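You operate a simulated robot arm through the tools that you are given. There is no shell and no other tool. Be economical: measure what you need, move in short steps, check, and stop when the job is done.

Carry out the task below with a simulated two-armed robot. There is one attempt and no reset: what you move stays moved.

## Task
Pick up the green can with one hand, pass it to the other hand and put it on the bottom shelf of the high rack. Set down upright: green can.

The check looks at the end state, three seconds after you hand in, the way a careful person would. Anything else that was tipped, shoved, dropped, spilled or broken makes it a failure.

## Robot
Two 6-joint arms with two-finger grippers on one trunk, on a base that drives. Base frame: it is fixed to the floor where the robot stands at the start and does not move with it; the origin is under the middle of the robot, x ahead of it, y to its left, z up. Lengths are in m, angles in degrees, forces in N, time in s.
The left shoulder is at the start at [0.06, 0.143, 0.875], the right one opposite. With the tool pointing down near the work surface each hand reaches from about 0.1 to 0.68 m from the robot's upright axis, wherever it stands, measured 20 degrees to its own side. Places, roughly: bottom shelf of the high rack [0.7, 0.4, 0.4]. Payload 2.45 kg a hand.
Tool frame (each hand has its own): the origin (TCP) lies between the finger pads and is the grasp point; the fingertips stand 0.026 m ahead of it; z points along the fingers, y is the line along which they close. Largest opening 0.096 m; the body of the gripper starts 0.069 m behind the TCP.
Orientation is told as [roll, pitch, yaw] about the base's x, y, z axes, in that order, counted from this pose: with the fingers straight down and closing along the base's y, the tool's x points along the base's -x, its y along +y and its z along -z.

## Interface
- The arms move only by the tool nudge_tool. It takes "left_moves", "right_moves" or both (then of equal length, played together; a hand with none holds still); each is a list of rows, each an object (a shift or turn left out is 0, a gripper value left out holds the last) with "claw": the closure, from 0 (fully open) to 1 (shut); "travel": the shift along the tool's x, y, z in m, a list of three; "rotation": the turn, a rotation vector about the tool's x, y, z in degrees, a list of three. In form: [{"claw": claw, "travel": [tx, ty, tz], "rotation": [wx, wy, wz]}, ...]. A call has 1 to 12 rows; each row is the pose to reach, as a shift and turn from the pose commanded when the call began, along the tool's axes at that moment. Rows are played at 5 a second. More than 0.05 m and 8.6 degrees between two rows, or a gripper value outside its range, and nothing of the call is played. A pose out of reach is approached as far as the arm can. The call stops where the force on the tool passes 40 N (or 10 N more than at its start, if that is more) or the arm is blocked; 0.2 s more then pass. The fingers move at their own pace and stop on an object; they squeeze with about 24 N. The grip force told is the motor's: it shows also when the fingers shut on nothing. Time passes only in rows, and 0.2 s behind the last, so rows that repeat a pose let the fingers close. The reply holds the time, the measured pose of the TCP, the force on the tool along the base axes, the opening and the grip force, in the units named above and with some noise, with the torque about the TCP (base axes, N m) and any sound that the robot's microphone picked up.
- Cameras (640 x 400 px; columns grow to the right, rows downward): "scene" is now at [0.1303, 0.0398, 1.4814]; the picture's right is [0.48, -0.88, -0.00], its down [-0.64, -0.35, -0.69] and it looks along [0.60, 0.33, -0.73] (base axes); focal length 250 px, centre (320, 200). "left" rides on the left gripper at [0.082, -0.003, -0.098] in its tool frame; the picture's right is [0.04, 1.00, 0.00], its down [-0.73, 0.03, -0.68] and it looks along [-0.68, 0.03, 0.73] (tool axes); focal length 256 px, centre (320, 200). "right" rides on the right gripper at [0.082, 0.003, -0.098] in its tool frame; the picture's right is [-0.04, 1.00, 0.00], its down [-0.73, -0.03, -0.68] and it looks along [-0.68, -0.03, 0.73] (tool axes); focal length 256 px, centre (320, 200). There is no depth. A picture from a camera that has moved, and an enlarged one, comes with that camera's place and axes in the base frame and with its lens.
- camera(camera): a new picture of that camera. It takes no simulated time.
- lift_body(by): slides the trunk up (or, below 0, down) by that many m; the arms and the scene camera ride with it, the base frame stays. It gives what a move gives, with no picture.
- base_move(legs): drives the robot by 1 to 6 legs, each [ahead, turn to the left] in m and degrees, along the robot's own axes; the way and the turn of a leg run together, so that a leg with both is an arc; at most 1.5 m and 180 degrees a leg. The arms and the cameras ride along, it lands a little off, and it stops where it bumps. It gives what a move gives.
- turn_head(pan, tilt): turns the head with the scene camera to pan (to the left, within 86 degrees either way) and tilt (down, from -29 to 69), counted from straight ahead of the robot. It gives what a move gives.
- close_up(camera, box): a new picture of the part [left, top, right, bottom] of that camera's present view, enlarged. It takes no simulated time.
- close_job(): hands the job in; it is judged then, once.

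Go step by step. Nothing tells you exact positions but the pictures and the camera data: compare them with the known pose of the tool, close in by small moves and look again before you grip or let go. The budget is 120 turns and 92 pictures, counting those below and the enlarged ones. Unless the task says otherwise, let go and move clear before handing in, and close with one line.

The tools are called after "Request:" as a command line: name --argument value ..., lists and objects as JSON in quotes. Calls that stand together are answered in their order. nudge_tool: Moves the arms, as the interface text tells. Its arguments: {"type":"object","properties":{"left_moves":{"type":"array","items":{"type":"object","properties":{"claw":{"type":"number"},"travel":{"type":"array","items":{"type":"number"}},"rotation":{"type":"array","items":{"type":"number"}}}}},"right_moves":{"type":"array","items":{"type":"object","properties":{"claw":{"type":"number"},"travel":{"type":"array","items":{"type":"number"}},"rotation":{"type":"array","items":{"type":"number"}}}}}},"required":[]} The other tools are called the same way: lift_body (by) slides the trunk up or down; base_move (legs) drives the base; turn_head (pan, tilt) turns the head that bears the scene camera; camera (camera) takes a picture; close_up (camera, box) takes an enlarged picture of a part of a camera's view; close_job () hands the job in.

At the start:

```text
clock: 0.0
left_ee_pos: [0.336, 0.381, 1.2133]
left_tool_rot: [0.0, 0.0, -0.1]
left_ft_force: [0.5, 0.4, 0.4]
left_moment: [-0.03, -0.01, 0.0]
left_opening: 0.0962
left_grip_force: 0.0
right_ee_pos: [0.3033, 0.0053, 1.2321]
right_tool_rot: [0.1, 0.0, 0.0]
right_ft_force: [0.2, -0.1, 0.0]
right_moment: [-0.02, 0.01, 0.06]
right_opening: 0.0958
right_grip_force: 0.0
trunk travel left (down, up): [-0.5, 0.09]
robot x, y, heading: [-0.0009, 0.0048, -0.2]
head pan, tilt: [28.9, 46.6]
```

scene: 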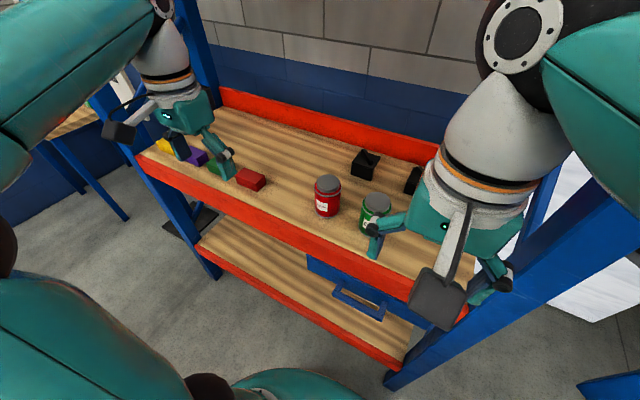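
right: 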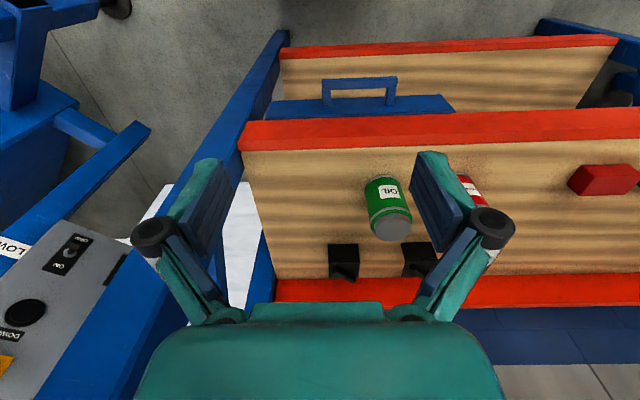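
left: 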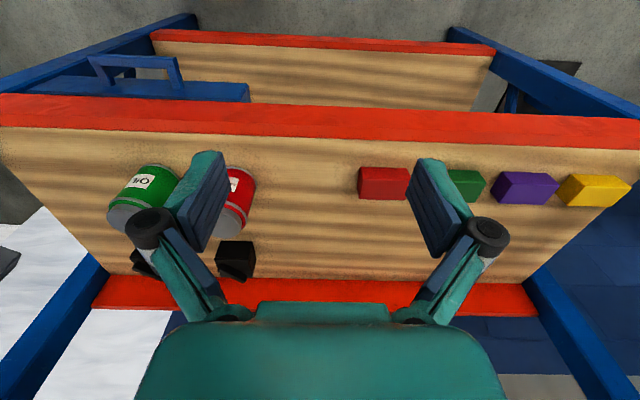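

The green can is on the top shelf near [0.53, 0.11, 1.02], with its neighbour the red can about 0.13 m to its left. The bottom shelf has free room left of the blue toolbox. I'll bring the right hand over the green can and take a closer look.

Request:
nudge_tool --right_moves '[{"claw": 0, "travel": [-0.035, 0.017, 0]}, {"travel": [-0.07, 0.034, 0]}, {"travel": [-0.105, 0.05, 0]}, {"travel": [-0.14, 0.067, 0]}, {"travel": [-0.175, 0.084, 0]}, {"travel": [-0.205, 0.1, 0]}, {"travel": [-0.205, 0.1, 0]}]'

Request:
close_up --camera "left" --box '[80, 130, 280, 290]'

Request:
camera --camera "right"

```text
clock: 1.8
left_ee_pos: [0.3357, 0.3799, 1.2108]
left_tool_rot: [0.1, -0.1, -0.1]
left_ft_force: [0.3, 0.2, 0.7]
left_moment: [0.02, 0.01, 0.0]
left_opening: 0.096
left_grip_force: 0.1
right_ee_pos: [0.4674, 0.0455, 1.2158]
right_tool_rot: [2.9, -2.1, -2.8]
right_ft_force: [0.8, 0.2, -0.5]
right_moment: [0.06, 0.03, 0.01]
right_opening: 0.0958
right_grip_force: 0.2
right hand out of reach, approached as far as the arm can: row 4, 5, 6, 7
trunk travel left (down, up): [-0.5, 0.09]
robot x, y, heading: [0.0012, -0.0021, -0.1]
head pan, tilt: [28.9, 46.6]
stopped in row 7 (right hand): the arm was blocked; the commanded pose is now the measured one
```

```text
2.50 times, centred on (180, 210) of left
camera zoom: at [0.2558, 0.3778, 1.309], right [-0.04, 1.0, 0.0], down [0.73, 0.03, 0.68], along [0.68, 0.03, -0.73], focal length 640 px, centre (670, 175)
```

zoom: 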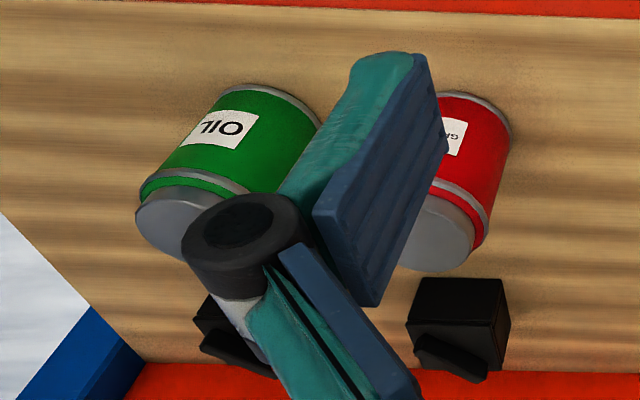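

```text
87 pictures are left
camera right: at [0.3813, 0.0506, 1.311], right [0.09, 0.99, 0.05], down [0.7, -0.1, 0.7], along [0.7, -0.03, -0.71], focal length 256 px, centre (320, 200)
```

right: 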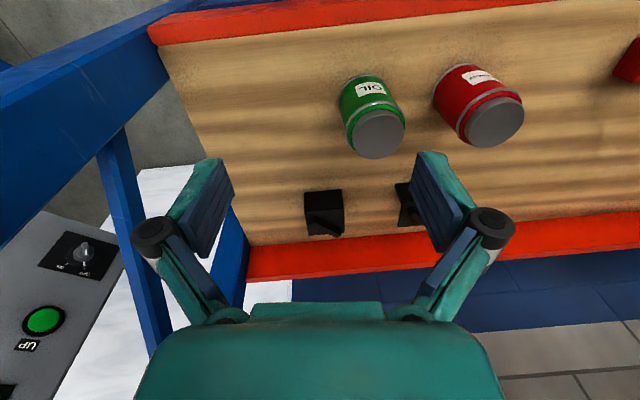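

The right hand ran out of reach at that height. The can stands about z 0.965–1.07. I'll raise the trunk and lower the hand relative to it to gain reach.

Request:
lift_body --by 0.085

Request:
nudge_tool --right_moves '[{"travel": [0, 0, 0.04]}, {"travel": [0, 0, 0.08]}, {"travel": [0, 0, 0.12]}, {"travel": [0, 0, 0.15]}, {"travel": [0, 0, 0.15]}]'

```text
clock: 2.8
left_ee_pos: [0.3425, 0.392, 1.2853]
left_tool_rot: [-0.6, 0.3, -0.1]
left_ft_force: [1.2, 2.9, -1.0]
left_moment: [-0.36, 0.1, 0.0]
left_opening: 0.096
left_grip_force: 0.1
right_ee_pos: [0.4621, 0.0572, 1.2327]
right_tool_rot: [-6.2, 6.9, -1.0]
right_ft_force: [1.7, 2.7, -0.8]
right_moment: [-0.31, 0.09, -0.02]
right_opening: 0.096
right_grip_force: 0.1
trunk travel left (down, up): [-0.573, 0.017]
robot x, y, heading: [-0.0009, -0.0018, -0.0]
head pan, tilt: [28.9, 46.6]
stopped: the arm was blocked; the commanded pose is now the measured one
```

```text
clock: 4.0
left_ee_pos: [0.336, 0.3799, 1.286]
left_tool_rot: [-0.1, 0.0, -0.2]
left_ft_force: [-0.2, 0.9, 0.2]
left_moment: [0.0, -0.01, -0.01]
left_opening: 0.0958
left_grip_force: 0.0
right_ee_pos: [0.4387, 0.032, 1.083]
right_tool_rot: [-5.6, 6.6, -1.1]
right_ft_force: [-0.2, -0.5, 0.4]
right_moment: [0.03, 0.02, -0.01]
right_opening: 0.0959
right_grip_force: 0.0
trunk travel left (down, up): [-0.573, 0.017]
robot x, y, heading: [-0.0062, -0.0027, -0.2]
head pan, tilt: [28.9, 46.6]
```

Tilt crept in when the lift was blocked. I'll rise a bit, straighten the hand and look.

Request:
nudge_tool --right_moves '[{"travel": [0, 0, -0.03], "rotation": [-2.8, -3.3, -0.5]}, {"travel": [0, 0, -0.055], "rotation": [-5.6, -6.6, -1]}, {"travel": [0, 0, -0.055], "rotation": [-5.6, -6.6, -1]}]'

Request:
camera --camera "scene"

Request:
camera --camera "right"

```text
clock: 4.8
left_ee_pos: [0.3364, 0.3791, 1.2868]
left_tool_rot: [0.1, 0.0, -0.2]
left_ft_force: [0.2, -0.6, 0.1]
left_moment: [-0.03, 0.02, 0.0]
left_opening: 0.0959
left_grip_force: 0.1
right_ee_pos: [0.4467, 0.037, 1.1372]
right_tool_rot: [0.2, 0.1, 0.2]
right_ft_force: [-0.5, 0.0, -0.2]
right_moment: [-0.02, -0.02, -0.05]
right_opening: 0.0961
right_grip_force: 0.0
trunk travel left (down, up): [-0.573, 0.017]
robot x, y, heading: [-0.0013, -0.0018, 0.1]
head pan, tilt: [28.9, 46.6]
```

```text
86 pictures are left
camera scene: at [0.1302, 0.0396, 1.5541], right [0.48, -0.88, 0.0], down [-0.64, -0.35, -0.69], along [0.6, 0.33, -0.73], focal length 250 px, centre (320, 200)
```

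scene: 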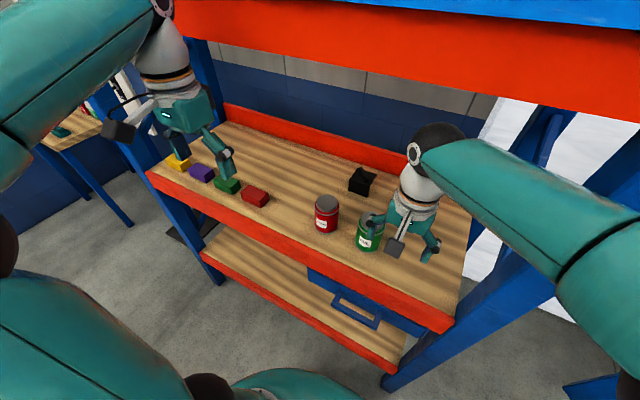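

```text
85 pictures are left
camera right: at [0.364, 0.0417, 1.2358], right [0.03, 1.0, 0.0], down [0.73, -0.03, 0.68], along [0.68, -0.02, -0.73], focal length 256 px, centre (320, 200)
```

right: 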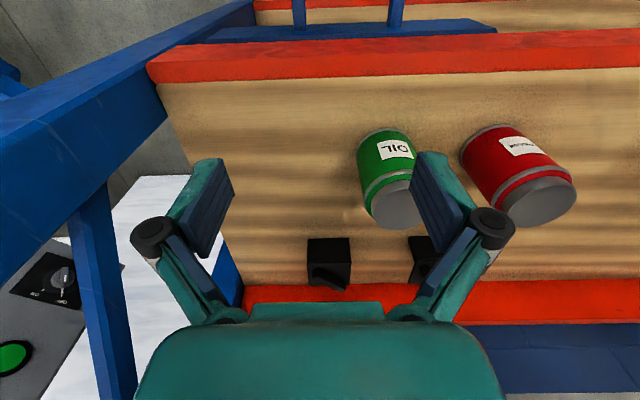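

A further shelf sits above at about z 1.44, which is what blocked the arm. I'll grasp from the front with the hand tilted 45° instead, so I'll tilt the right hand in place and line up with the can in y.

Request:
nudge_tool --right_moves '[{"travel": [0.01, 0.01, 0], "rotation": [0, -7.5, 0]}, {"travel": [0.01, 0.02, 0], "rotation": [0, -15, 0]}, {"travel": [0.01, 0.035, 0], "rotation": [0, -22.5, 0]}, {"travel": [0.01, 0.05, 0], "rotation": [0, -30, 0]}, {"travel": [0.005, 0.065, 0], "rotation": [0, -37.5, 0]}, {"travel": [0.005, 0.075, 0.005], "rotation": [0, -45, 0]}, {"travel": [0.005, 0.075, 0.01], "rotation": [0, -45, 0]}]'

Request:
camera --camera "right"

Request:
camera --camera "scene"

```text
clock: 6.4
left_ee_pos: [0.3366, 0.3793, 1.2866]
left_tool_rot: [0.0, 0.0, -0.2]
left_ft_force: [0.5, -1.7, 0.1]
left_moment: [0.0, 0.03, 0.03]
left_opening: 0.0961
left_grip_force: 0.1
right_ee_pos: [0.441, 0.1125, 1.127]
right_tool_rot: [0.2, -45.0, 0.3]
right_ft_force: [-0.1, -0.5, 0.1]
right_moment: [0.02, 0.01, 0.02]
right_opening: 0.0961
right_grip_force: 0.2
trunk travel left (down, up): [-0.573, 0.017]
robot x, y, heading: [0.0005, -0.0031, -0.0]
head pan, tilt: [28.9, 46.6]
```

```text
84 pictures are left
camera right: at [0.3138, 0.1165, 1.1385], right [0.02, 1.0, 0.03], down [0.04, -0.03, 1.0], along [1.0, -0.02, -0.04], focal length 256 px, centre (320, 200)
```

right: 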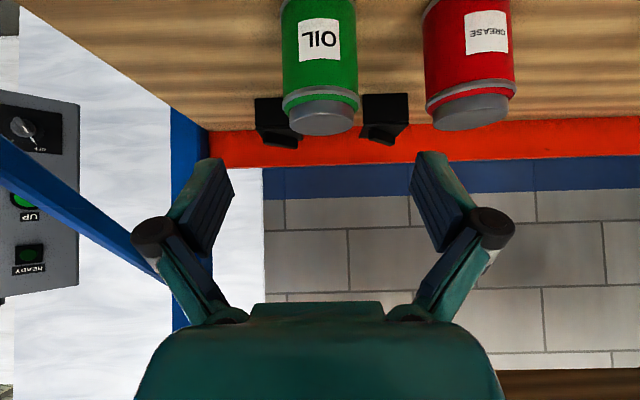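

```text
83 pictures are left
camera scene: at [0.1302, 0.0393, 1.5541], right [0.48, -0.88, 0.0], down [-0.64, -0.35, -0.69], along [0.6, 0.33, -0.73], focal length 250 px, centre (320, 200)
```

scene: 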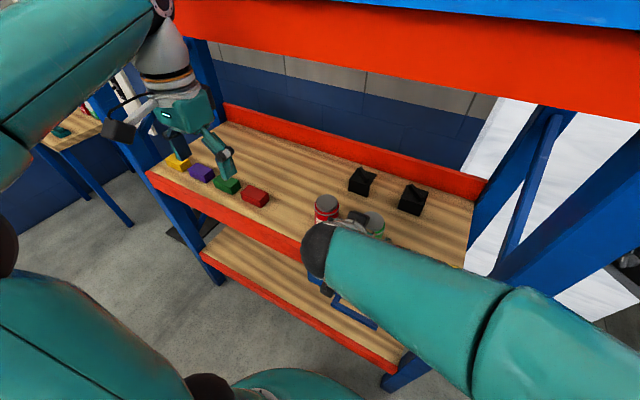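

The hand is lined up in y with the can. I'll advance along the tool axis to the can and then look before closing.

Request:
nudge_tool --right_moves '[{"travel": [0.002, 0, 0.035]}, {"travel": [0.004, 0, 0.07]}, {"travel": [0.0057, 0, 0.105]}, {"travel": [0.0057, 0, 0.13]}, {"travel": [0.0057, 0, 0.13]}]'

Request:
camera --camera "right"

Request:
camera --camera "left"

```text
clock: 7.8
left_ee_pos: [0.3361, 0.3801, 1.2832]
left_tool_rot: [0.0, 0.0, -0.2]
left_ft_force: [0.0, -0.1, 0.7]
left_moment: [-0.05, 0.0, 0.01]
left_opening: 0.096
left_grip_force: 0.1
right_ee_pos: [0.5412, 0.0971, 1.0526]
right_tool_rot: [3.3, -46.4, -4.1]
right_ft_force: [-0.3, 0.6, 0.6]
right_moment: [-0.01, 0.01, 0.01]
right_opening: 0.0959
right_grip_force: 0.0
trunk travel left (down, up): [-0.573, 0.017]
robot x, y, heading: [0.0005, 0.0019, -0.2]
head pan, tilt: [28.9, 46.6]
stopped in row 5 (right hand): the arm was blocked; the commanded pose is now the measured one
```

```text
82 pictures are left
camera right: at [0.4132, 0.1069, 1.0626], right [0.06, 1.0, 0.07], down [0.01, -0.07, 1.0], along [1.0, -0.05, -0.02], focal length 256 px, centre (320, 200)
```

right: 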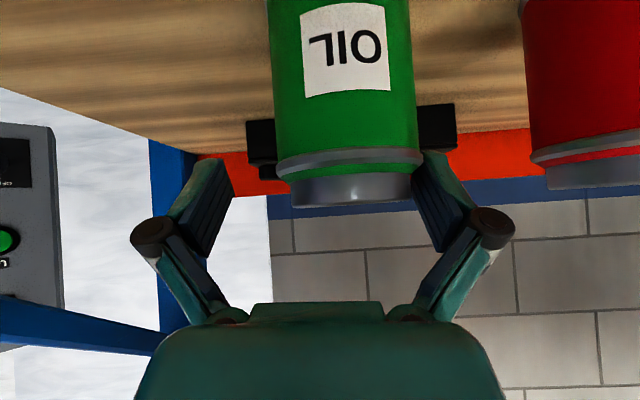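

```text
81 pictures are left
camera left: at [0.2564, 0.3776, 1.3821], right [-0.04, 1.0, 0.0], down [0.73, 0.03, 0.68], along [0.68, 0.02, -0.73], focal length 256 px, centre (320, 200)
```

left: 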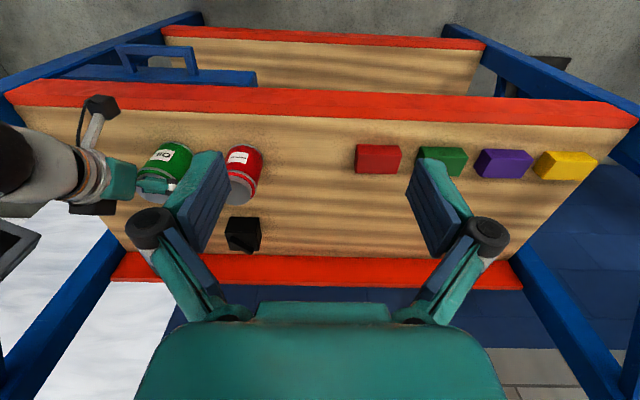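

The arm was blocked with no tool force, most likely by the forearm meeting the rack's right post. The robot stands too far right for this hand. I'll retreat the hand and look around before shifting the base left.

Request:
nudge_tool --right_moves '[{"travel": [0, 0, -0.03]}, {"travel": [0, 0, -0.07]}, {"travel": [0, 0, -0.11]}, {"travel": [0, 0, -0.15]}, {"travel": [0.0, 0, -0.15]}]'

Request:
turn_head --pan 80 --tilt 45

Request:
camera --camera "scene"

```text
clock: 9.0
left_ee_pos: [0.3379, 0.3799, 1.2865]
left_tool_rot: [0.0, 0.1, -0.1]
left_ft_force: [0.2, 0.9, -0.2]
left_moment: [0.01, -0.02, -0.02]
left_opening: 0.0961
left_grip_force: 0.1
right_ee_pos: [0.4291, 0.0983, 1.158]
right_tool_rot: [3.0, -46.2, -3.6]
right_ft_force: [-0.8, 0.1, -0.8]
right_moment: [-0.02, 0.02, 0.01]
right_opening: 0.096
right_grip_force: 0.0
trunk travel left (down, up): [-0.573, 0.017]
robot x, y, heading: [-0.007, -0.0011, -0.1]
head pan, tilt: [28.9, 46.6]
```

```text
clock: 10.2
left_ee_pos: [0.3364, 0.3806, 1.2861]
left_tool_rot: [0.0, 0.1, -0.2]
left_ft_force: [0.5, 1.0, -0.5]
left_moment: [-0.05, 0.0, 0.03]
left_opening: 0.096
left_grip_force: 0.0
right_ee_pos: [0.4284, 0.0981, 1.158]
right_tool_rot: [3.1, -46.3, -3.7]
right_ft_force: [-0.3, -0.1, -0.5]
right_moment: [0.01, 0.01, -0.02]
right_opening: 0.0961
right_grip_force: 0.1
trunk travel left (down, up): [-0.573, 0.017]
robot x, y, heading: [-0.0022, 0.0035, 0.0]
head pan, tilt: [80.0, 45.0]
```

```text
80 pictures are left
camera scene: at [0.0738, 0.081, 1.5564], right [0.98, -0.18, 0.0], down [-0.12, -0.7, -0.71], along [0.12, 0.7, -0.71], focal length 250 px, centre (320, 200)
```

scene: 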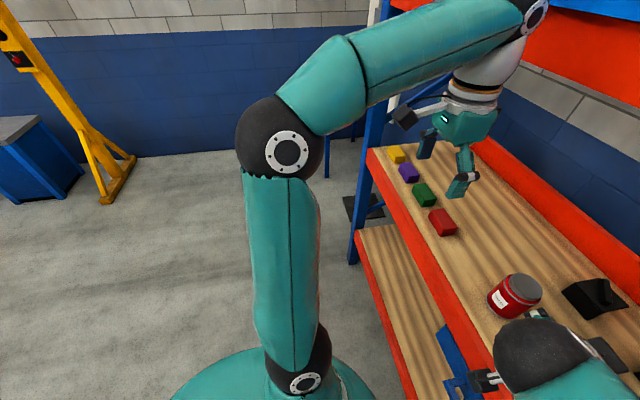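

The floor to the left and behind is clear. I'll back off, shift 0.30 m left and face the rack again, then stop short and check.

Request:
base_move --legs '[[-0.35, 0], [0, 90], [0.3, 0], [0, -90]]'

Request:
turn_head --pan 0 --tilt 45

Request:
camera --camera "scene"

```text
clock: 16.2
left_ee_pos: [-0.6828, 0.3865, 1.2854]
left_tool_rot: [-0.2, 0.1, 83.0]
left_ft_force: [-0.4, 0.5, -0.3]
left_moment: [0.0, -0.08, 0.03]
left_opening: 0.0961
left_grip_force: 0.2
right_ee_pos: [-0.3923, 0.4447, 1.1571]
right_tool_rot: [2.6, -46.3, 79.9]
right_ft_force: [-0.6, 0.2, -0.3]
right_moment: [0.0, -0.05, -0.09]
right_opening: 0.0958
right_grip_force: 0.0
trunk travel left (down, up): [-0.573, 0.017]
robot x, y, heading: [-0.3035, -0.0002, 84.6]
head pan, tilt: [80.0, 45.0]
stopped in leg 2: the robot was blocked; the commanded pose is now the measured one
```

```text
clock: 17.7
left_ee_pos: [-0.6803, 0.3852, 1.2884]
left_tool_rot: [0.0, -0.1, 82.9]
left_ft_force: [0.0, 0.7, 0.8]
left_moment: [-0.01, 0.02, 0.0]
left_opening: 0.0961
left_grip_force: 0.1
right_ee_pos: [-0.3896, 0.4431, 1.1579]
right_tool_rot: [3.0, -46.3, 79.7]
right_ft_force: [0.4, 0.1, 0.5]
right_moment: [0.03, 0.01, 0.02]
right_opening: 0.0962
right_grip_force: 0.0
trunk travel left (down, up): [-0.573, 0.017]
robot x, y, heading: [-0.3047, -0.0035, 84.1]
head pan, tilt: [0.0, 45.0]
```

```text
79 pictures are left
camera scene: at [-0.2877, 0.1412, 1.5564], right [1.0, -0.1, 0.0], down [-0.07, -0.7, -0.71], along [0.07, 0.7, -0.71], focal length 250 px, centre (320, 200)
```

scene: 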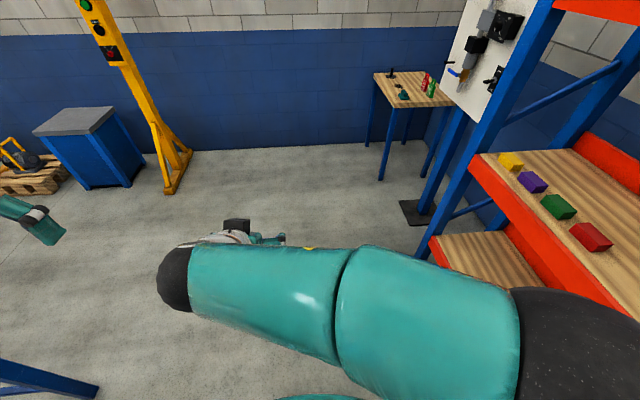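

The turn was blocked by something at 84°. I'll look both ways to see what touched.

Request:
turn_head --pan -70 --tilt 40

Request:
camera --camera "scene"

Request:
turn_head --pan 75 --tilt 40

Request:
camera --camera "scene"

```text
clock: 19.1
left_ee_pos: [-0.6794, 0.385, 1.2877]
left_tool_rot: [-0.1, 0.0, 83.1]
left_ft_force: [-0.1, 0.0, -0.9]
left_moment: [0.01, -0.02, 0.0]
left_opening: 0.0958
left_grip_force: 0.1
right_ee_pos: [-0.3871, 0.4437, 1.1593]
right_tool_rot: [3.0, -46.3, 79.8]
right_ft_force: [0.8, 0.5, -0.4]
right_moment: [-0.01, 0.01, -0.01]
right_opening: 0.096
right_grip_force: 0.1
trunk travel left (down, up): [-0.573, 0.017]
robot x, y, heading: [-0.2998, -0.0017, 84.3]
head pan, tilt: [-70.0, 40.0]
```

```text
78 pictures are left
camera scene: at [-0.2134, 0.0815, 1.5636], right [0.25, -0.97, 0.0], down [-0.62, -0.16, -0.77], along [0.74, 0.19, -0.64], focal length 250 px, centre (320, 200)
```

scene: 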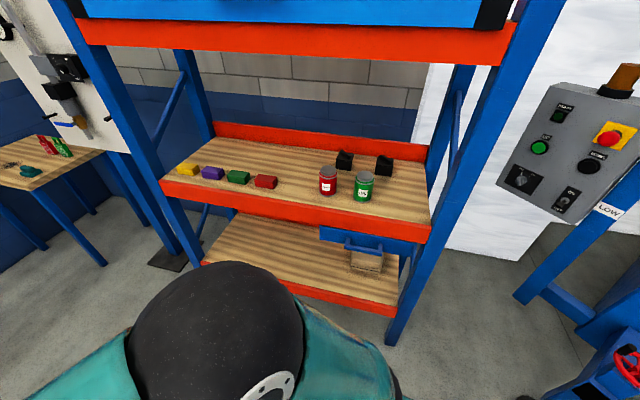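

```text
clock: 21.4
left_ee_pos: [-0.6802, 0.3839, 1.2872]
left_tool_rot: [-0.2, -0.1, 83.0]
left_ft_force: [-1.2, 0.2, -0.1]
left_moment: [0.02, -0.01, 0.02]
left_opening: 0.0964
left_grip_force: 0.0
right_ee_pos: [-0.3892, 0.4448, 1.1573]
right_tool_rot: [3.0, -46.3, 79.7]
right_ft_force: [0.4, 0.1, 0.7]
right_moment: [0.04, -0.01, -0.01]
right_opening: 0.0961
right_grip_force: 0.1
trunk travel left (down, up): [-0.573, 0.017]
robot x, y, heading: [-0.3013, -0.0019, 84.4]
head pan, tilt: [75.0, 40.0]
```

```text
77 pictures are left
camera scene: at [-0.3753, 0.0902, 1.5636], right [0.35, 0.94, 0.0], down [0.6, -0.23, -0.77], along [-0.72, 0.27, -0.64], focal length 250 px, centre (320, 200)
```

scene: 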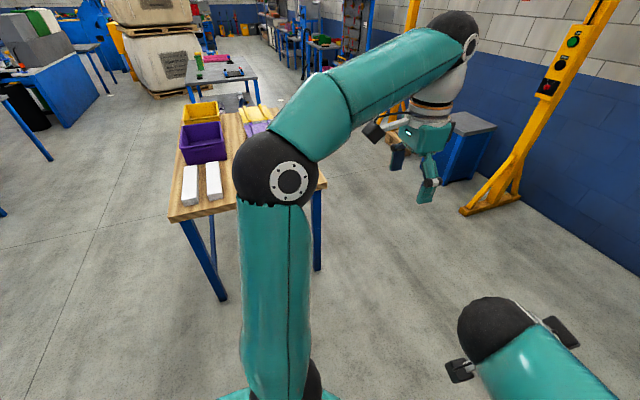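

The rack and its contents are undisturbed. The bottom shelf is free on its left two-thirds, with the toolbox and a carton at the right. Nothing visible is touching the robot, so I'll drive ahead and then turn back to face the rack.

Request:
base_move --legs '[[0.3, 0]]'

```text
clock: 23.5
left_ee_pos: [-0.6477, 0.6915, 1.2876]
left_tool_rot: [0.0, 0.0, 82.8]
left_ft_force: [0.1, -0.4, 0.3]
left_moment: [-0.02, -0.02, 0.02]
left_opening: 0.0959
left_grip_force: 0.0
right_ee_pos: [-0.3576, 0.7495, 1.1574]
right_tool_rot: [3.1, -46.2, 79.5]
right_ft_force: [0.2, 0.4, 0.3]
right_moment: [0.0, 0.04, 0.0]
right_opening: 0.0959
right_grip_force: 0.0
trunk travel left (down, up): [-0.573, 0.017]
robot x, y, heading: [-0.2742, 0.3056, 84.3]
head pan, tilt: [75.0, 40.0]
```

Request:
base_move --legs '[[0, -84.3]]'

Request:
turn_head --pan 0 --tilt 35

Request:
camera --camera "scene"

```text
clock: 27.4
left_ee_pos: [0.0349, 0.7498, 1.2905]
left_tool_rot: [0.1, -0.1, 4.7]
left_ft_force: [-0.1, -0.9, -0.2]
left_moment: [0.05, -0.02, 0.01]
left_opening: 0.096
left_grip_force: 0.0
right_ee_pos: [0.1525, 0.479, 1.1599]
right_tool_rot: [3.1, -46.3, 1.4]
right_ft_force: [1.0, -0.5, 0.2]
right_moment: [0.03, 0.01, 0.08]
right_opening: 0.0958
right_grip_force: 0.0
trunk travel left (down, up): [-0.573, 0.017]
robot x, y, heading: [-0.2696, 0.346, 5.8]
head pan, tilt: [75.0, 40.0]
stopped in leg 1: the robot was blocked; the commanded pose is now the measured one
```

```text
clock: 28.9
left_ee_pos: [0.0351, 0.7547, 1.2886]
left_tool_rot: [-0.1, -0.1, 5.0]
left_ft_force: [0.0, -0.2, 0.8]
left_moment: [0.0, 0.01, 0.02]
left_opening: 0.0958
left_grip_force: 0.1
right_ee_pos: [0.1499, 0.4824, 1.1594]
right_tool_rot: [2.9, -46.4, 1.8]
right_ft_force: [-0.1, -0.6, -0.2]
right_moment: [0.0, -0.03, -0.01]
right_opening: 0.0956
right_grip_force: 0.0
trunk travel left (down, up): [-0.573, 0.017]
robot x, y, heading: [-0.2716, 0.3454, 5.8]
head pan, tilt: [0.0, 35.0]
```

```text
76 pictures are left
camera scene: at [-0.1246, 0.3613, 1.5712], right [0.1, -0.99, 0.0], down [-0.57, -0.06, -0.82], along [0.81, 0.08, -0.57], focal length 250 px, centre (320, 200)
```

scene: 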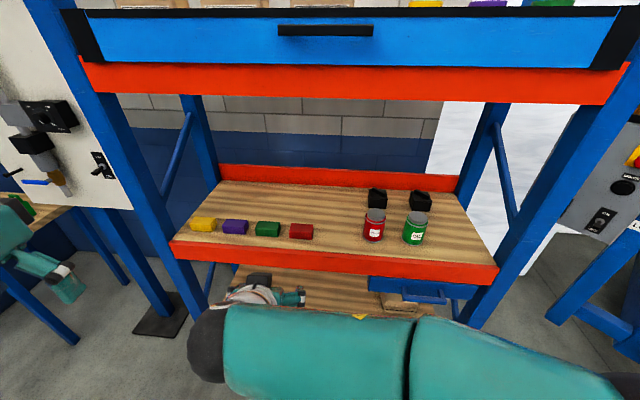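

Request:
base_move --legs '[[0, -5.8]]'

```text
clock: 29.9
left_ee_pos: [0.0742, 0.7212, 1.289]
left_tool_rot: [0.1, 0.0, -0.9]
left_ft_force: [-0.1, -0.4, -0.6]
left_moment: [0.04, -0.02, -0.01]
left_opening: 0.096
left_grip_force: 0.1
right_ee_pos: [0.1623, 0.4388, 1.1603]
right_tool_rot: [2.9, -46.3, -4.1]
right_ft_force: [-0.2, 0.8, -0.2]
right_moment: [-0.02, 0.0, 0.0]
right_opening: 0.0962
right_grip_force: 0.2
trunk travel left (down, up): [-0.573, 0.017]
robot x, y, heading: [-0.2746, 0.3502, 0.2]
head pan, tilt: [0.0, 35.0]
```

Now squarely facing the rack at y ≈ 0.35; the stall near the end of a big turn looks harmless. I'll bring the right hand over to the can's line and straighten it.

Request:
nudge_tool --right_moves '[{"travel": [0, -0.042, 0], "rotation": [0, 0.3, -0.7]}, {"travel": [0, -0.084, 0], "rotation": [0, 0.6, -1.4]}, {"travel": [0, -0.126, 0], "rotation": [0, 0.9, -2.1]}, {"travel": [0, -0.168, 0], "rotation": [0, 1.3, -2.9]}, {"travel": [0, -0.21, 0], "rotation": [0, 1.3, -2.9]}, {"travel": [0, -0.252, 0], "rotation": [0, 1.3, -2.9]}, {"travel": [0, -0.294, 0], "rotation": [0, 1.3, -2.9]}, {"travel": [0, -0.327, 0], "rotation": [0, 1.3, -2.9]}, {"travel": [0, -0.327, 0], "rotation": [0, 1.3, -2.9]}]'

Request:
camera --camera "scene"

```text
clock: 31.9
left_ee_pos: [0.0747, 0.7226, 1.2896]
left_tool_rot: [0.1, 0.0, -0.8]
left_ft_force: [0.1, -0.1, 0.4]
left_moment: [-0.01, 0.0, -0.01]
left_opening: 0.0961
left_grip_force: 0.0
right_ee_pos: [0.1522, 0.1145, 1.148]
right_tool_rot: [0.0, -45.0, 0.3]
right_ft_force: [-0.3, -0.2, 0.4]
right_moment: [-0.01, -0.03, 0.01]
right_opening: 0.096
right_grip_force: 0.0
trunk travel left (down, up): [-0.573, 0.017]
robot x, y, heading: [-0.2689, 0.3464, 0.2]
head pan, tilt: [0.0, 35.0]
```

```text
75 pictures are left
camera scene: at [-0.1237, 0.3496, 1.5712], right [0.0, -1.0, 0.0], down [-0.57, 0.0, -0.82], along [0.82, 0.0, -0.57], focal length 250 px, centre (320, 200)
```

scene: 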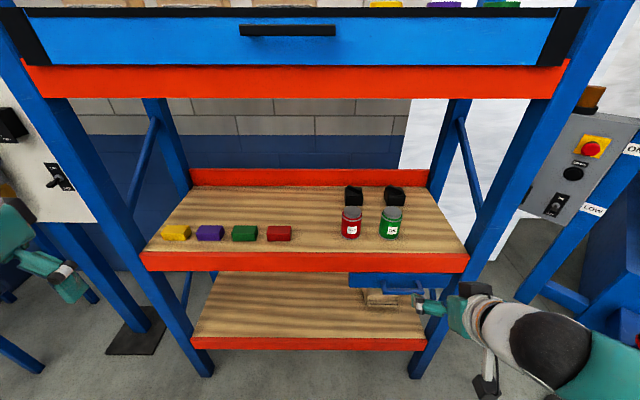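

Request:
turn_head --pan -50 --tilt 45

Request:
camera --camera "scene"

```text
clock: 33.0
left_ee_pos: [0.0737, 0.7215, 1.2884]
left_tool_rot: [0.0, 0.1, -0.9]
left_ft_force: [0.5, 0.5, 0.7]
left_moment: [0.04, 0.01, -0.02]
left_opening: 0.096
left_grip_force: 0.0
right_ee_pos: [0.1523, 0.1144, 1.1484]
right_tool_rot: [-0.2, -45.1, 0.1]
right_ft_force: [1.3, 1.3, 0.1]
right_moment: [0.01, -0.01, 0.03]
right_opening: 0.0962
right_grip_force: 0.1
trunk travel left (down, up): [-0.573, 0.017]
robot x, y, heading: [-0.2732, 0.3475, 0.2]
head pan, tilt: [-50.0, 45.0]
```

```text
74 pictures are left
camera scene: at [-0.1594, 0.287, 1.5564], right [-0.76, -0.65, 0.0], down [-0.46, 0.54, -0.71], along [0.46, -0.54, -0.71], focal length 250 px, centre (320, 200)
```

scene: 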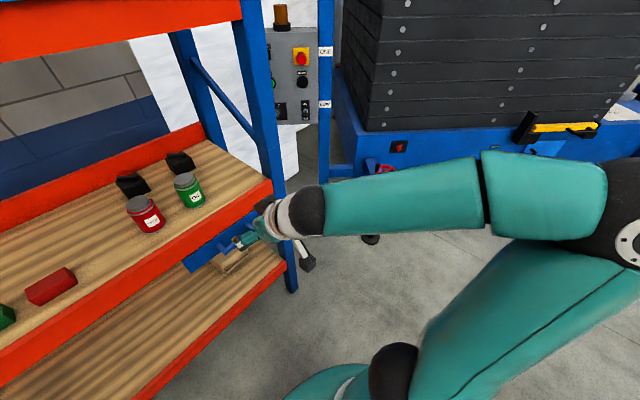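

The forearm now runs back and to the right, clear of the post. I'll drive forward toward the rack.

Request:
base_move --legs '[[0.26, 0]]'

Request:
camera --camera "right"

Request:
camera --camera "scene"

```text
clock: 34.9
left_ee_pos: [0.3322, 0.7229, 1.289]
left_tool_rot: [0.0, 0.0, -0.8]
left_ft_force: [-0.4, -0.9, 0.6]
left_moment: [0.03, 0.03, -0.04]
left_opening: 0.0961
left_grip_force: 0.1
right_ee_pos: [0.4109, 0.1162, 1.148]
right_tool_rot: [-0.1, -45.1, 0.1]
right_ft_force: [1.0, 0.8, 0.0]
right_moment: [0.01, 0.01, -0.02]
right_opening: 0.0958
right_grip_force: 0.1
trunk travel left (down, up): [-0.573, 0.017]
robot x, y, heading: [-0.0139, 0.3493, 0.3]
head pan, tilt: [-50.0, 45.0]
```

```text
73 pictures are left
camera right: at [0.2833, 0.1217, 1.1599], right [0.03, 1.0, 0.03], down [0.04, -0.03, 1.0], along [1.0, -0.03, -0.04], focal length 256 px, centre (320, 200)
```

right: 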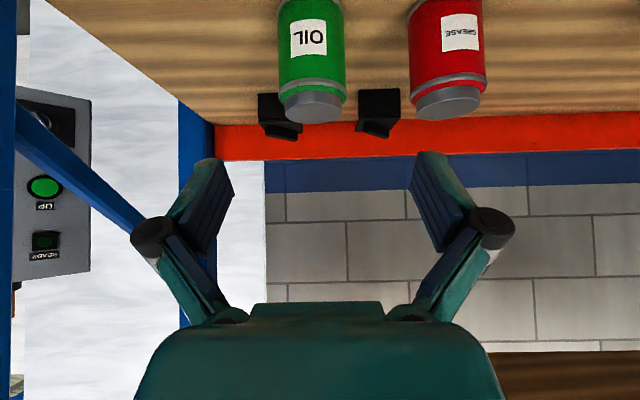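

```text
72 pictures are left
camera scene: at [0.0996, 0.288, 1.5562], right [-0.76, -0.65, 0.0], down [-0.46, 0.54, -0.71], along [0.46, -0.54, -0.71], focal length 250 px, centre (320, 200)
```

scene: 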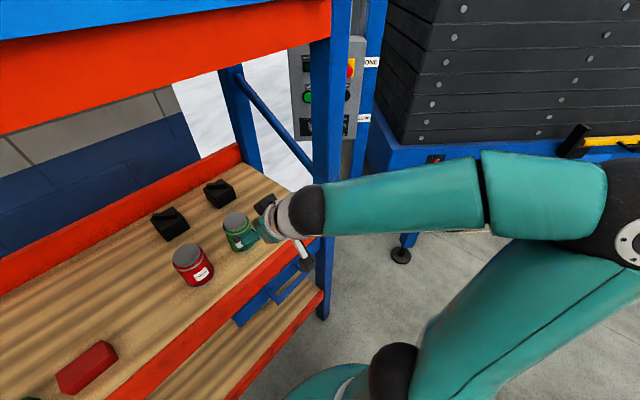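

Request:
nudge_tool --right_moves '[{"travel": [0, -0.005, 0.03]}, {"travel": [0, -0.005, 0.06]}, {"travel": [0, -0.005, 0.09]}, {"travel": [0, -0.005, 0.12]}, {"travel": [0, -0.005, 0.145]}, {"travel": [0, -0.005, 0.167]}, {"travel": [0, -0.005, 0.167]}]'

Request:
camera --camera "right"

Request:
camera --camera "scene"

```text
clock: 36.5
left_ee_pos: [0.331, 0.7227, 1.2888]
left_tool_rot: [-0.1, -0.1, -0.9]
left_ft_force: [-0.1, -0.2, -0.6]
left_moment: [-0.02, -0.02, -0.01]
left_opening: 0.0961
left_grip_force: 0.0
right_ee_pos: [0.5258, 0.1112, 1.032]
right_tool_rot: [-0.2, -44.9, 0.1]
right_ft_force: [0.2, -0.1, 0.5]
right_moment: [0.01, -0.02, -0.02]
right_opening: 0.0961
right_grip_force: 0.1
trunk travel left (down, up): [-0.573, 0.017]
robot x, y, heading: [-0.0167, 0.3488, 0.4]
head pan, tilt: [-50.0, 45.0]
```

```text
71 pictures are left
camera right: at [0.3992, 0.1161, 1.0435], right [0.03, 1.0, 0.03], down [0.04, -0.03, 1.0], along [1.0, -0.03, -0.04], focal length 256 px, centre (320, 200)
```

right: 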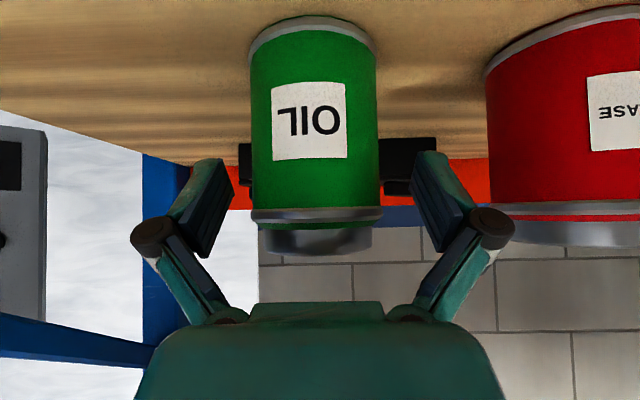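

```text
70 pictures are left
camera scene: at [0.0974, 0.288, 1.5564], right [-0.76, -0.65, 0.0], down [-0.46, 0.54, -0.71], along [0.46, -0.54, -0.71], focal length 250 px, centre (320, 200)
```

scene: 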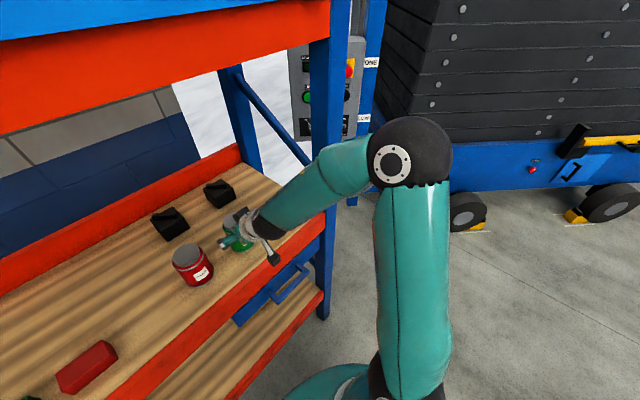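

The can sits centred between the open fingers. I'll go a little deeper, then close.

Request:
nudge_tool --right_moves '[{"travel": [0.003, -0.001, 0.011]}, {"claw": 1, "travel": [0.003, -0.001, 0.011]}, {"claw": 1, "travel": [0.003, -0.001, 0.011]}, {"claw": 1, "travel": [0.003, -0.001, 0.011]}, {"claw": 1, "travel": [0.003, -0.001, 0.011]}]'

Request:
camera --camera "right"

```text
clock: 37.7
left_ee_pos: [0.3304, 0.7233, 1.2892]
left_tool_rot: [0.0, 0.0, -0.9]
left_ft_force: [-0.1, -1.4, -0.3]
left_moment: [0.0, -0.01, 0.0]
left_opening: 0.0961
left_grip_force: 0.0
right_ee_pos: [0.5325, 0.1107, 1.0211]
right_tool_rot: [-0.1, -45.1, 0.1]
right_ft_force: [-1.1, -0.8, -0.8]
right_moment: [-0.09, -0.02, -0.06]
right_opening: 0.0674
right_grip_force: 24.1
trunk travel left (down, up): [-0.573, 0.017]
robot x, y, heading: [-0.0204, 0.3508, -0.1]
head pan, tilt: [-50.0, 45.0]
```

```text
69 pictures are left
camera right: at [0.4053, 0.115, 1.0331], right [0.03, 1.0, 0.03], down [0.04, -0.03, 1.0], along [1.0, -0.03, -0.04], focal length 256 px, centre (320, 200)
```

right: 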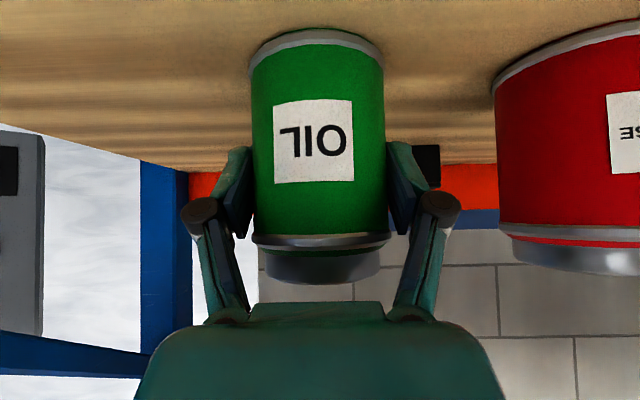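

Gripped at 0.067 m. Lifting straight up 6 cm.

Request:
nudge_tool --right_moves '[{"claw": 1, "travel": [-0.01, 0, -0.01]}, {"claw": 1, "travel": [-0.022, 0, -0.022]}, {"claw": 1, "travel": [-0.034, 0, -0.034]}, {"claw": 1, "travel": [-0.044, 0, -0.044]}, {"claw": 1, "travel": [-0.044, 0, -0.044]}]'

Request:
camera --camera "right"

```text
clock: 38.9
left_ee_pos: [0.3315, 0.7221, 1.2904]
left_tool_rot: [0.0, 0.0, -0.9]
left_ft_force: [-0.4, 0.0, -0.6]
left_moment: [0.0, 0.0, 0.04]
left_opening: 0.096
left_grip_force: 0.1
right_ee_pos: [0.5338, 0.1104, 1.0821]
right_tool_rot: [-0.1, -45.1, 0.1]
right_ft_force: [1.2, -0.6, -3.0]
right_moment: [0.02, 0.02, 0.01]
right_opening: 0.0674
right_grip_force: 24.2
trunk travel left (down, up): [-0.573, 0.017]
robot x, y, heading: [-0.016, 0.3499, 0.2]
head pan, tilt: [-50.0, 45.0]
```

```text
68 pictures are left
camera right: at [0.4065, 0.1152, 1.0943], right [0.03, 1.0, 0.03], down [0.04, -0.03, 1.0], along [1.0, -0.03, -0.04], focal length 256 px, centre (320, 200)
```

right: 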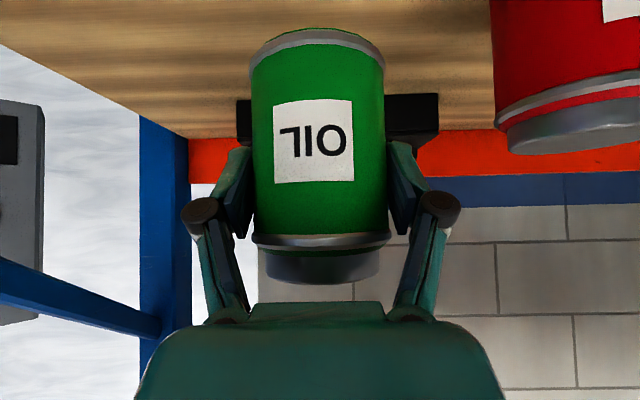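

The can is held firmly and upright. I'll back the base away from the rack for the handover.

Request:
base_move --legs '[[-0.3, 0]]'

Request:
turn_head --pan 0 --tilt 45

Request:
camera --camera "scene"

```text
clock: 41.0
left_ee_pos: [0.0332, 0.7217, 1.2901]
left_tool_rot: [0.0, 0.0, -0.9]
left_ft_force: [0.5, -0.6, 0.0]
left_moment: [0.01, -0.02, -0.01]
left_opening: 0.0959
left_grip_force: 0.1
right_ee_pos: [0.2342, 0.1069, 1.0827]
right_tool_rot: [-0.1, -45.2, 0.1]
right_ft_force: [0.4, 0.0, -3.4]
right_moment: [-0.01, 0.0, -0.01]
right_opening: 0.0674
right_grip_force: 24.0
trunk travel left (down, up): [-0.573, 0.017]
robot x, y, heading: [-0.3123, 0.3463, 0.5]
head pan, tilt: [-50.0, 45.0]
```

```text
clock: 42.1
left_ee_pos: [0.0339, 0.7212, 1.2904]
left_tool_rot: [0.0, -0.1, -0.9]
left_ft_force: [1.0, -0.1, 0.6]
left_moment: [0.02, 0.03, -0.04]
left_opening: 0.0959
left_grip_force: 0.0
right_ee_pos: [0.2356, 0.1086, 1.0818]
right_tool_rot: [-0.1, -45.1, 0.1]
right_ft_force: [-1.1, 0.1, -3.4]
right_moment: [-0.02, -0.01, 0.05]
right_opening: 0.0675
right_grip_force: 24.1
trunk travel left (down, up): [-0.573, 0.017]
robot x, y, heading: [-0.3104, 0.3461, 0.0]
head pan, tilt: [0.0, 45.0]
```

```text
67 pictures are left
camera scene: at [-0.1702, 0.3489, 1.5563], right [0.0, -1.0, 0.0], down [-0.71, 0.0, -0.71], along [0.71, 0.0, -0.71], focal length 250 px, centre (320, 200)
```

scene: 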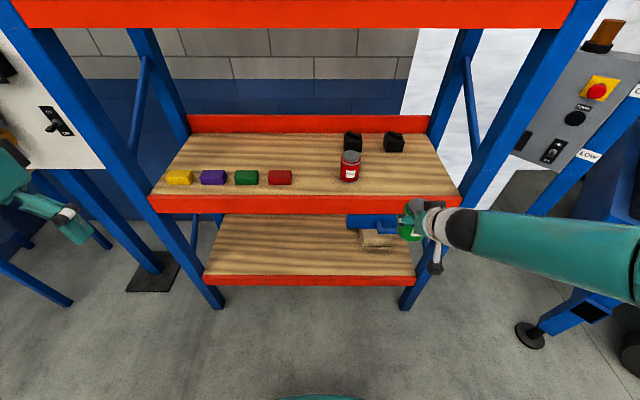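

Clear of the rack now. I'll bring the can to the middle in front of the robot, turning the right hand 40° left so the left hand can come in crosswise.

Request:
nudge_tool --right_moves '[{"claw": 1, "travel": [0.01, 0.03, -0.01], "rotation": [-4, 0, -4]}, {"claw": 1, "travel": [0.02, 0.06, -0.02], "rotation": [-8, 0, -8]}, {"claw": 1, "travel": [0.03, 0.092, -0.03], "rotation": [-12, 0, -12]}, {"claw": 1, "travel": [0.04, 0.125, -0.04], "rotation": [-16, 0, -16]}, {"claw": 1, "travel": [0.05, 0.158, -0.05], "rotation": [-20, 0, -20]}, {"claw": 1, "travel": [0.06, 0.19, -0.06], "rotation": [-24, 0, -24]}, {"claw": 1, "travel": [0.067, 0.218, -0.067], "rotation": [-28.3, 0, -28.3]}, {"claw": 1, "travel": [0.067, 0.218, -0.067], "rotation": [-28.3, 0, -28.3]}]'

Request:
camera --camera "scene"

Request:
camera --camera "right"

```text
clock: 43.9
left_ee_pos: [0.0349, 0.72, 1.2904]
left_tool_rot: [-0.1, -0.1, -0.8]
left_ft_force: [-0.3, 0.7, -0.4]
left_moment: [0.03, 0.04, 0.01]
left_opening: 0.0959
left_grip_force: 0.1
right_ee_pos: [0.1406, 0.326, 1.0827]
right_tool_rot: [-0.1, -45.0, 40.2]
right_ft_force: [-0.6, -0.7, -3.5]
right_moment: [-0.01, 0.01, -0.01]
right_opening: 0.0676
right_grip_force: 24.5
trunk travel left (down, up): [-0.573, 0.017]
robot x, y, heading: [-0.3107, 0.348, 0.3]
head pan, tilt: [0.0, 45.0]
```

```text
66 pictures are left
camera scene: at [-0.1706, 0.3488, 1.5563], right [0.0, -1.0, 0.0], down [-0.71, 0.0, -0.71], along [0.71, 0.0, -0.71], focal length 250 px, centre (320, 200)
```

scene: 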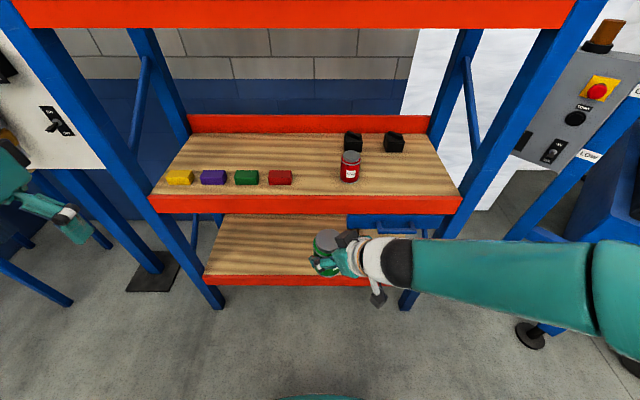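

```text
65 pictures are left
camera right: at [0.0404, 0.2491, 1.0948], right [-0.62, 0.78, 0.03], down [0.05, 0.0, 1.0], along [0.78, 0.62, -0.04], focal length 256 px, centre (320, 200)
```

right: 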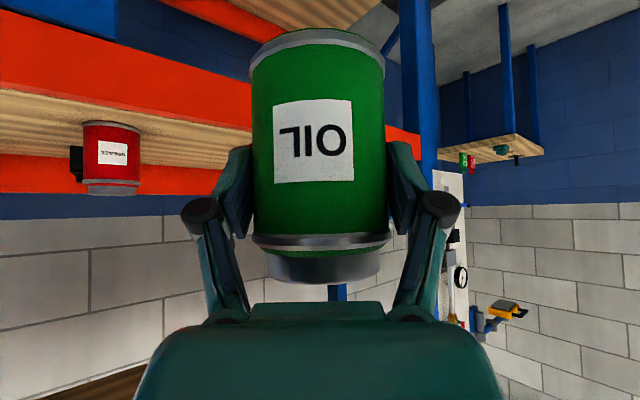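

The can is centred at about [0.14, 0.33]. I'll now swing the left hand: first a yaw of 50° to the right, then pitch it to nearly horizontal while moving to a standoff from the left.

Request:
nudge_tool --left_moves '[{"claw": 0, "rotation": [0, 0, 8]}, {"rotation": [0, 0, 16]}, {"rotation": [0, 0, 24]}, {"rotation": [0, 0, 32]}, {"rotation": [0, 0, 40]}, {"rotation": [0, 0, 49]}, {"rotation": [0, 0, 49]}]'

```text
refused: row 6 steps farther than a row can; nothing moved
```

Request:
nudge_tool --left_moves '[{"claw": 0, "rotation": [0, 0, 8.2]}, {"rotation": [0, 0, 16.4]}, {"rotation": [0, 0, 24.6]}, {"rotation": [0, 0, 32.8]}, {"rotation": [0, 0, 41]}, {"rotation": [0, 0, 49]}, {"rotation": [0, 0, 49]}]'

```text
clock: 45.5
left_ee_pos: [0.0329, 0.7219, 1.2904]
left_tool_rot: [0.1, 0.0, -50.1]
left_ft_force: [0.3, 0.7, 0.4]
left_moment: [0.02, 0.01, 0.01]
left_opening: 0.096
left_grip_force: 0.0
right_ee_pos: [0.1403, 0.3269, 1.0828]
right_tool_rot: [-0.1, -45.1, 40.2]
right_ft_force: [0.3, 0.5, -2.0]
right_moment: [-0.03, 0.02, -0.01]
right_opening: 0.0674
right_grip_force: 23.7
trunk travel left (down, up): [-0.573, 0.017]
robot x, y, heading: [-0.3104, 0.3498, 0.1]
head pan, tilt: [0.0, 45.0]
```

Request:
nudge_tool --left_moves '[{"travel": [-0.018, -0.017, 0.019], "rotation": [0, -7.8, 0]}, {"travel": [-0.037, -0.035, 0.038], "rotation": [0, -15.6, 0]}, {"travel": [-0.055, -0.052, 0.057], "rotation": [0, -23.4, 0]}, {"travel": [-0.073, -0.069, 0.076], "rotation": [0, -31.2, 0]}, {"travel": [-0.091, -0.087, 0.095], "rotation": [0, -39, 0]}, {"travel": [-0.11, -0.104, 0.114], "rotation": [0, -46.8, 0]}, {"travel": [-0.128, -0.121, 0.133], "rotation": [0, -54.6, 0]}, {"travel": [-0.146, -0.138, 0.152], "rotation": [0, -62.4, 0]}, {"travel": [-0.165, -0.156, 0.171], "rotation": [0, -70.2, 0]}, {"travel": [-0.183, -0.173, 0.19], "rotation": [0, -78, 0]}, {"travel": [-0.183, -0.173, 0.19], "rotation": [0, -78, 0]}]'

Request:
camera --camera "scene"

Request:
camera --camera "left"

```text
clock: 47.9
left_ee_pos: [0.0835, 0.5118, 1.1273]
left_tool_rot: [0.1, -78.1, -50.2]
left_ft_force: [-0.9, -0.5, -0.3]
left_moment: [-0.03, 0.05, 0.04]
left_opening: 0.096
left_grip_force: 0.1
left hand out of reach, approached as far as the arm can: row 8, 9, 10, 11
right_ee_pos: [0.1386, 0.3248, 1.0836]
right_tool_rot: [-0.2, -45.0, 40.2]
right_ft_force: [-0.2, 0.3, -3.9]
right_moment: [-0.01, 0.0, -0.01]
right_opening: 0.0671
right_grip_force: 23.9
trunk travel left (down, up): [-0.573, 0.017]
robot x, y, heading: [-0.3147, 0.3463, 0.3]
head pan, tilt: [0.0, 45.0]
```

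```text
64 pictures are left
camera scene: at [-0.1724, 0.3485, 1.5565], right [0.0, -1.0, 0.0], down [-0.71, 0.0, -0.71], along [0.71, 0.0, -0.71], focal length 250 px, centre (320, 200)
```

scene: 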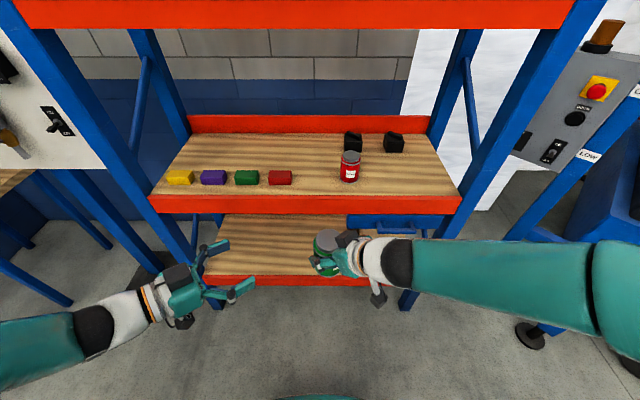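

```text
63 pictures are left
camera left: at [0.009, 0.5975, 1.0671], right [0.76, 0.65, -0.04], down [-0.31, 0.41, 0.86], along [0.57, -0.64, 0.51], focal length 256 px, centre (320, 200)
```

left: 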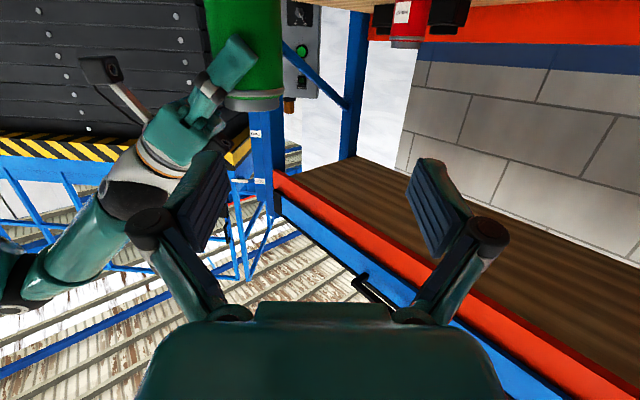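

The left hand is oriented right but its standoff was partly out of reach. I'll move both hands 5–6 cm forward, which gives the left arm more room, and check how it tracks.

Request:
nudge_tool --left_moves '[{"travel": [-0.004, 0.023, 0.019]}, {"travel": [-0.008, 0.046, 0.038]}, {"travel": [-0.008, 0.046, 0.038]}]' --right_moves '[{"claw": 1, "travel": [-0.0135, -0.016, 0.0135]}, {"claw": 1, "travel": [-0.027, -0.032, 0.027]}, {"claw": 1, "travel": [-0.027, -0.032, 0.027]}]'

```text
clock: 48.7
left_ee_pos: [0.1446, 0.5108, 1.126]
left_tool_rot: [0.0, -78.1, -50.0]
left_ft_force: [-0.3, 0.7, 0.5]
left_moment: [-0.01, 0.02, 0.02]
left_opening: 0.096
left_grip_force: 0.0
right_ee_pos: [0.1894, 0.3262, 1.0847]
right_tool_rot: [-0.2, -45.0, 40.1]
right_ft_force: [-0.8, -0.1, -4.0]
right_moment: [0.01, -0.02, 0.02]
right_opening: 0.0676
right_grip_force: 23.6
trunk travel left (down, up): [-0.573, 0.017]
robot x, y, heading: [-0.3119, 0.3488, 0.3]
head pan, tilt: [0.0, 45.0]
```

Request:
nudge_tool --left_moves '[{"travel": [0.012, -0.028, 0.017]}, {"travel": [0.024, -0.056, 0.034]}, {"travel": [0.035, -0.0843, 0.0513]}, {"travel": [0.035, -0.0843, 0.0513]}]'

Request:
camera --camera "left"

Request:
camera --camera "scene"

```text
clock: 49.7
left_ee_pos: [0.1256, 0.4361, 1.1002]
left_tool_rot: [-0.7, -78.0, -49.3]
left_ft_force: [0.2, -0.5, -0.9]
left_moment: [0.02, -0.04, -0.04]
left_opening: 0.0959
left_grip_force: 0.0
left hand out of reach, approached as far as the arm can: row 3, 4
right_ee_pos: [0.19, 0.3279, 1.0832]
right_tool_rot: [-0.1, -45.0, 40.1]
right_ft_force: [-0.2, -0.3, -3.3]
right_moment: [-0.01, -0.03, 0.02]
right_opening: 0.0674
right_grip_force: 24.2
trunk travel left (down, up): [-0.573, 0.017]
robot x, y, heading: [-0.3134, 0.349, 0.1]
head pan, tilt: [0.0, 45.0]
```

```text
62 pictures are left
camera left: at [0.0507, 0.5223, 1.0405], right [0.76, 0.65, -0.04], down [-0.3, 0.41, 0.86], along [0.57, -0.64, 0.51], focal length 256 px, centre (320, 200)
```

left: 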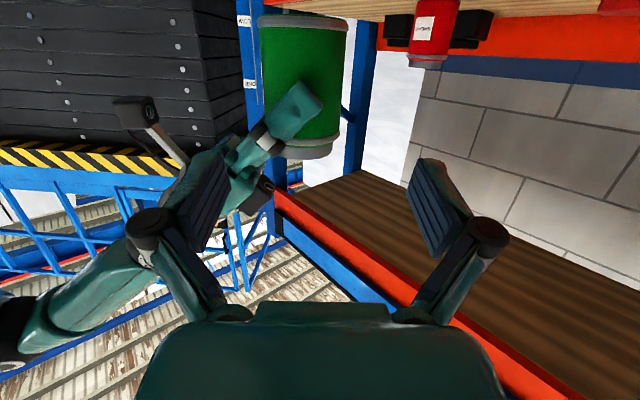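

```text
61 pictures are left
camera scene: at [-0.1702, 0.3495, 1.5563], right [0.0, -1.0, 0.0], down [-0.71, 0.0, -0.71], along [0.71, 0.0, -0.71], focal length 250 px, centre (320, 200)
```

scene: 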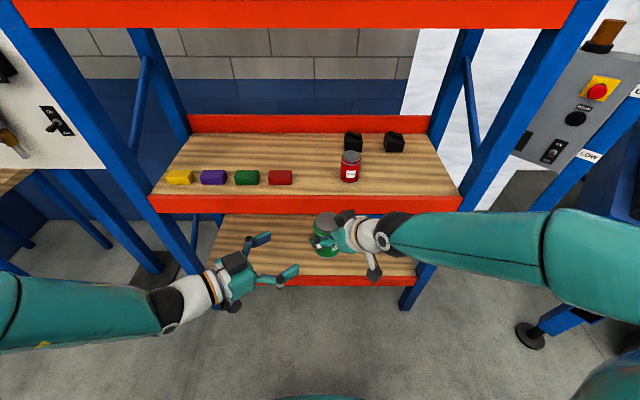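

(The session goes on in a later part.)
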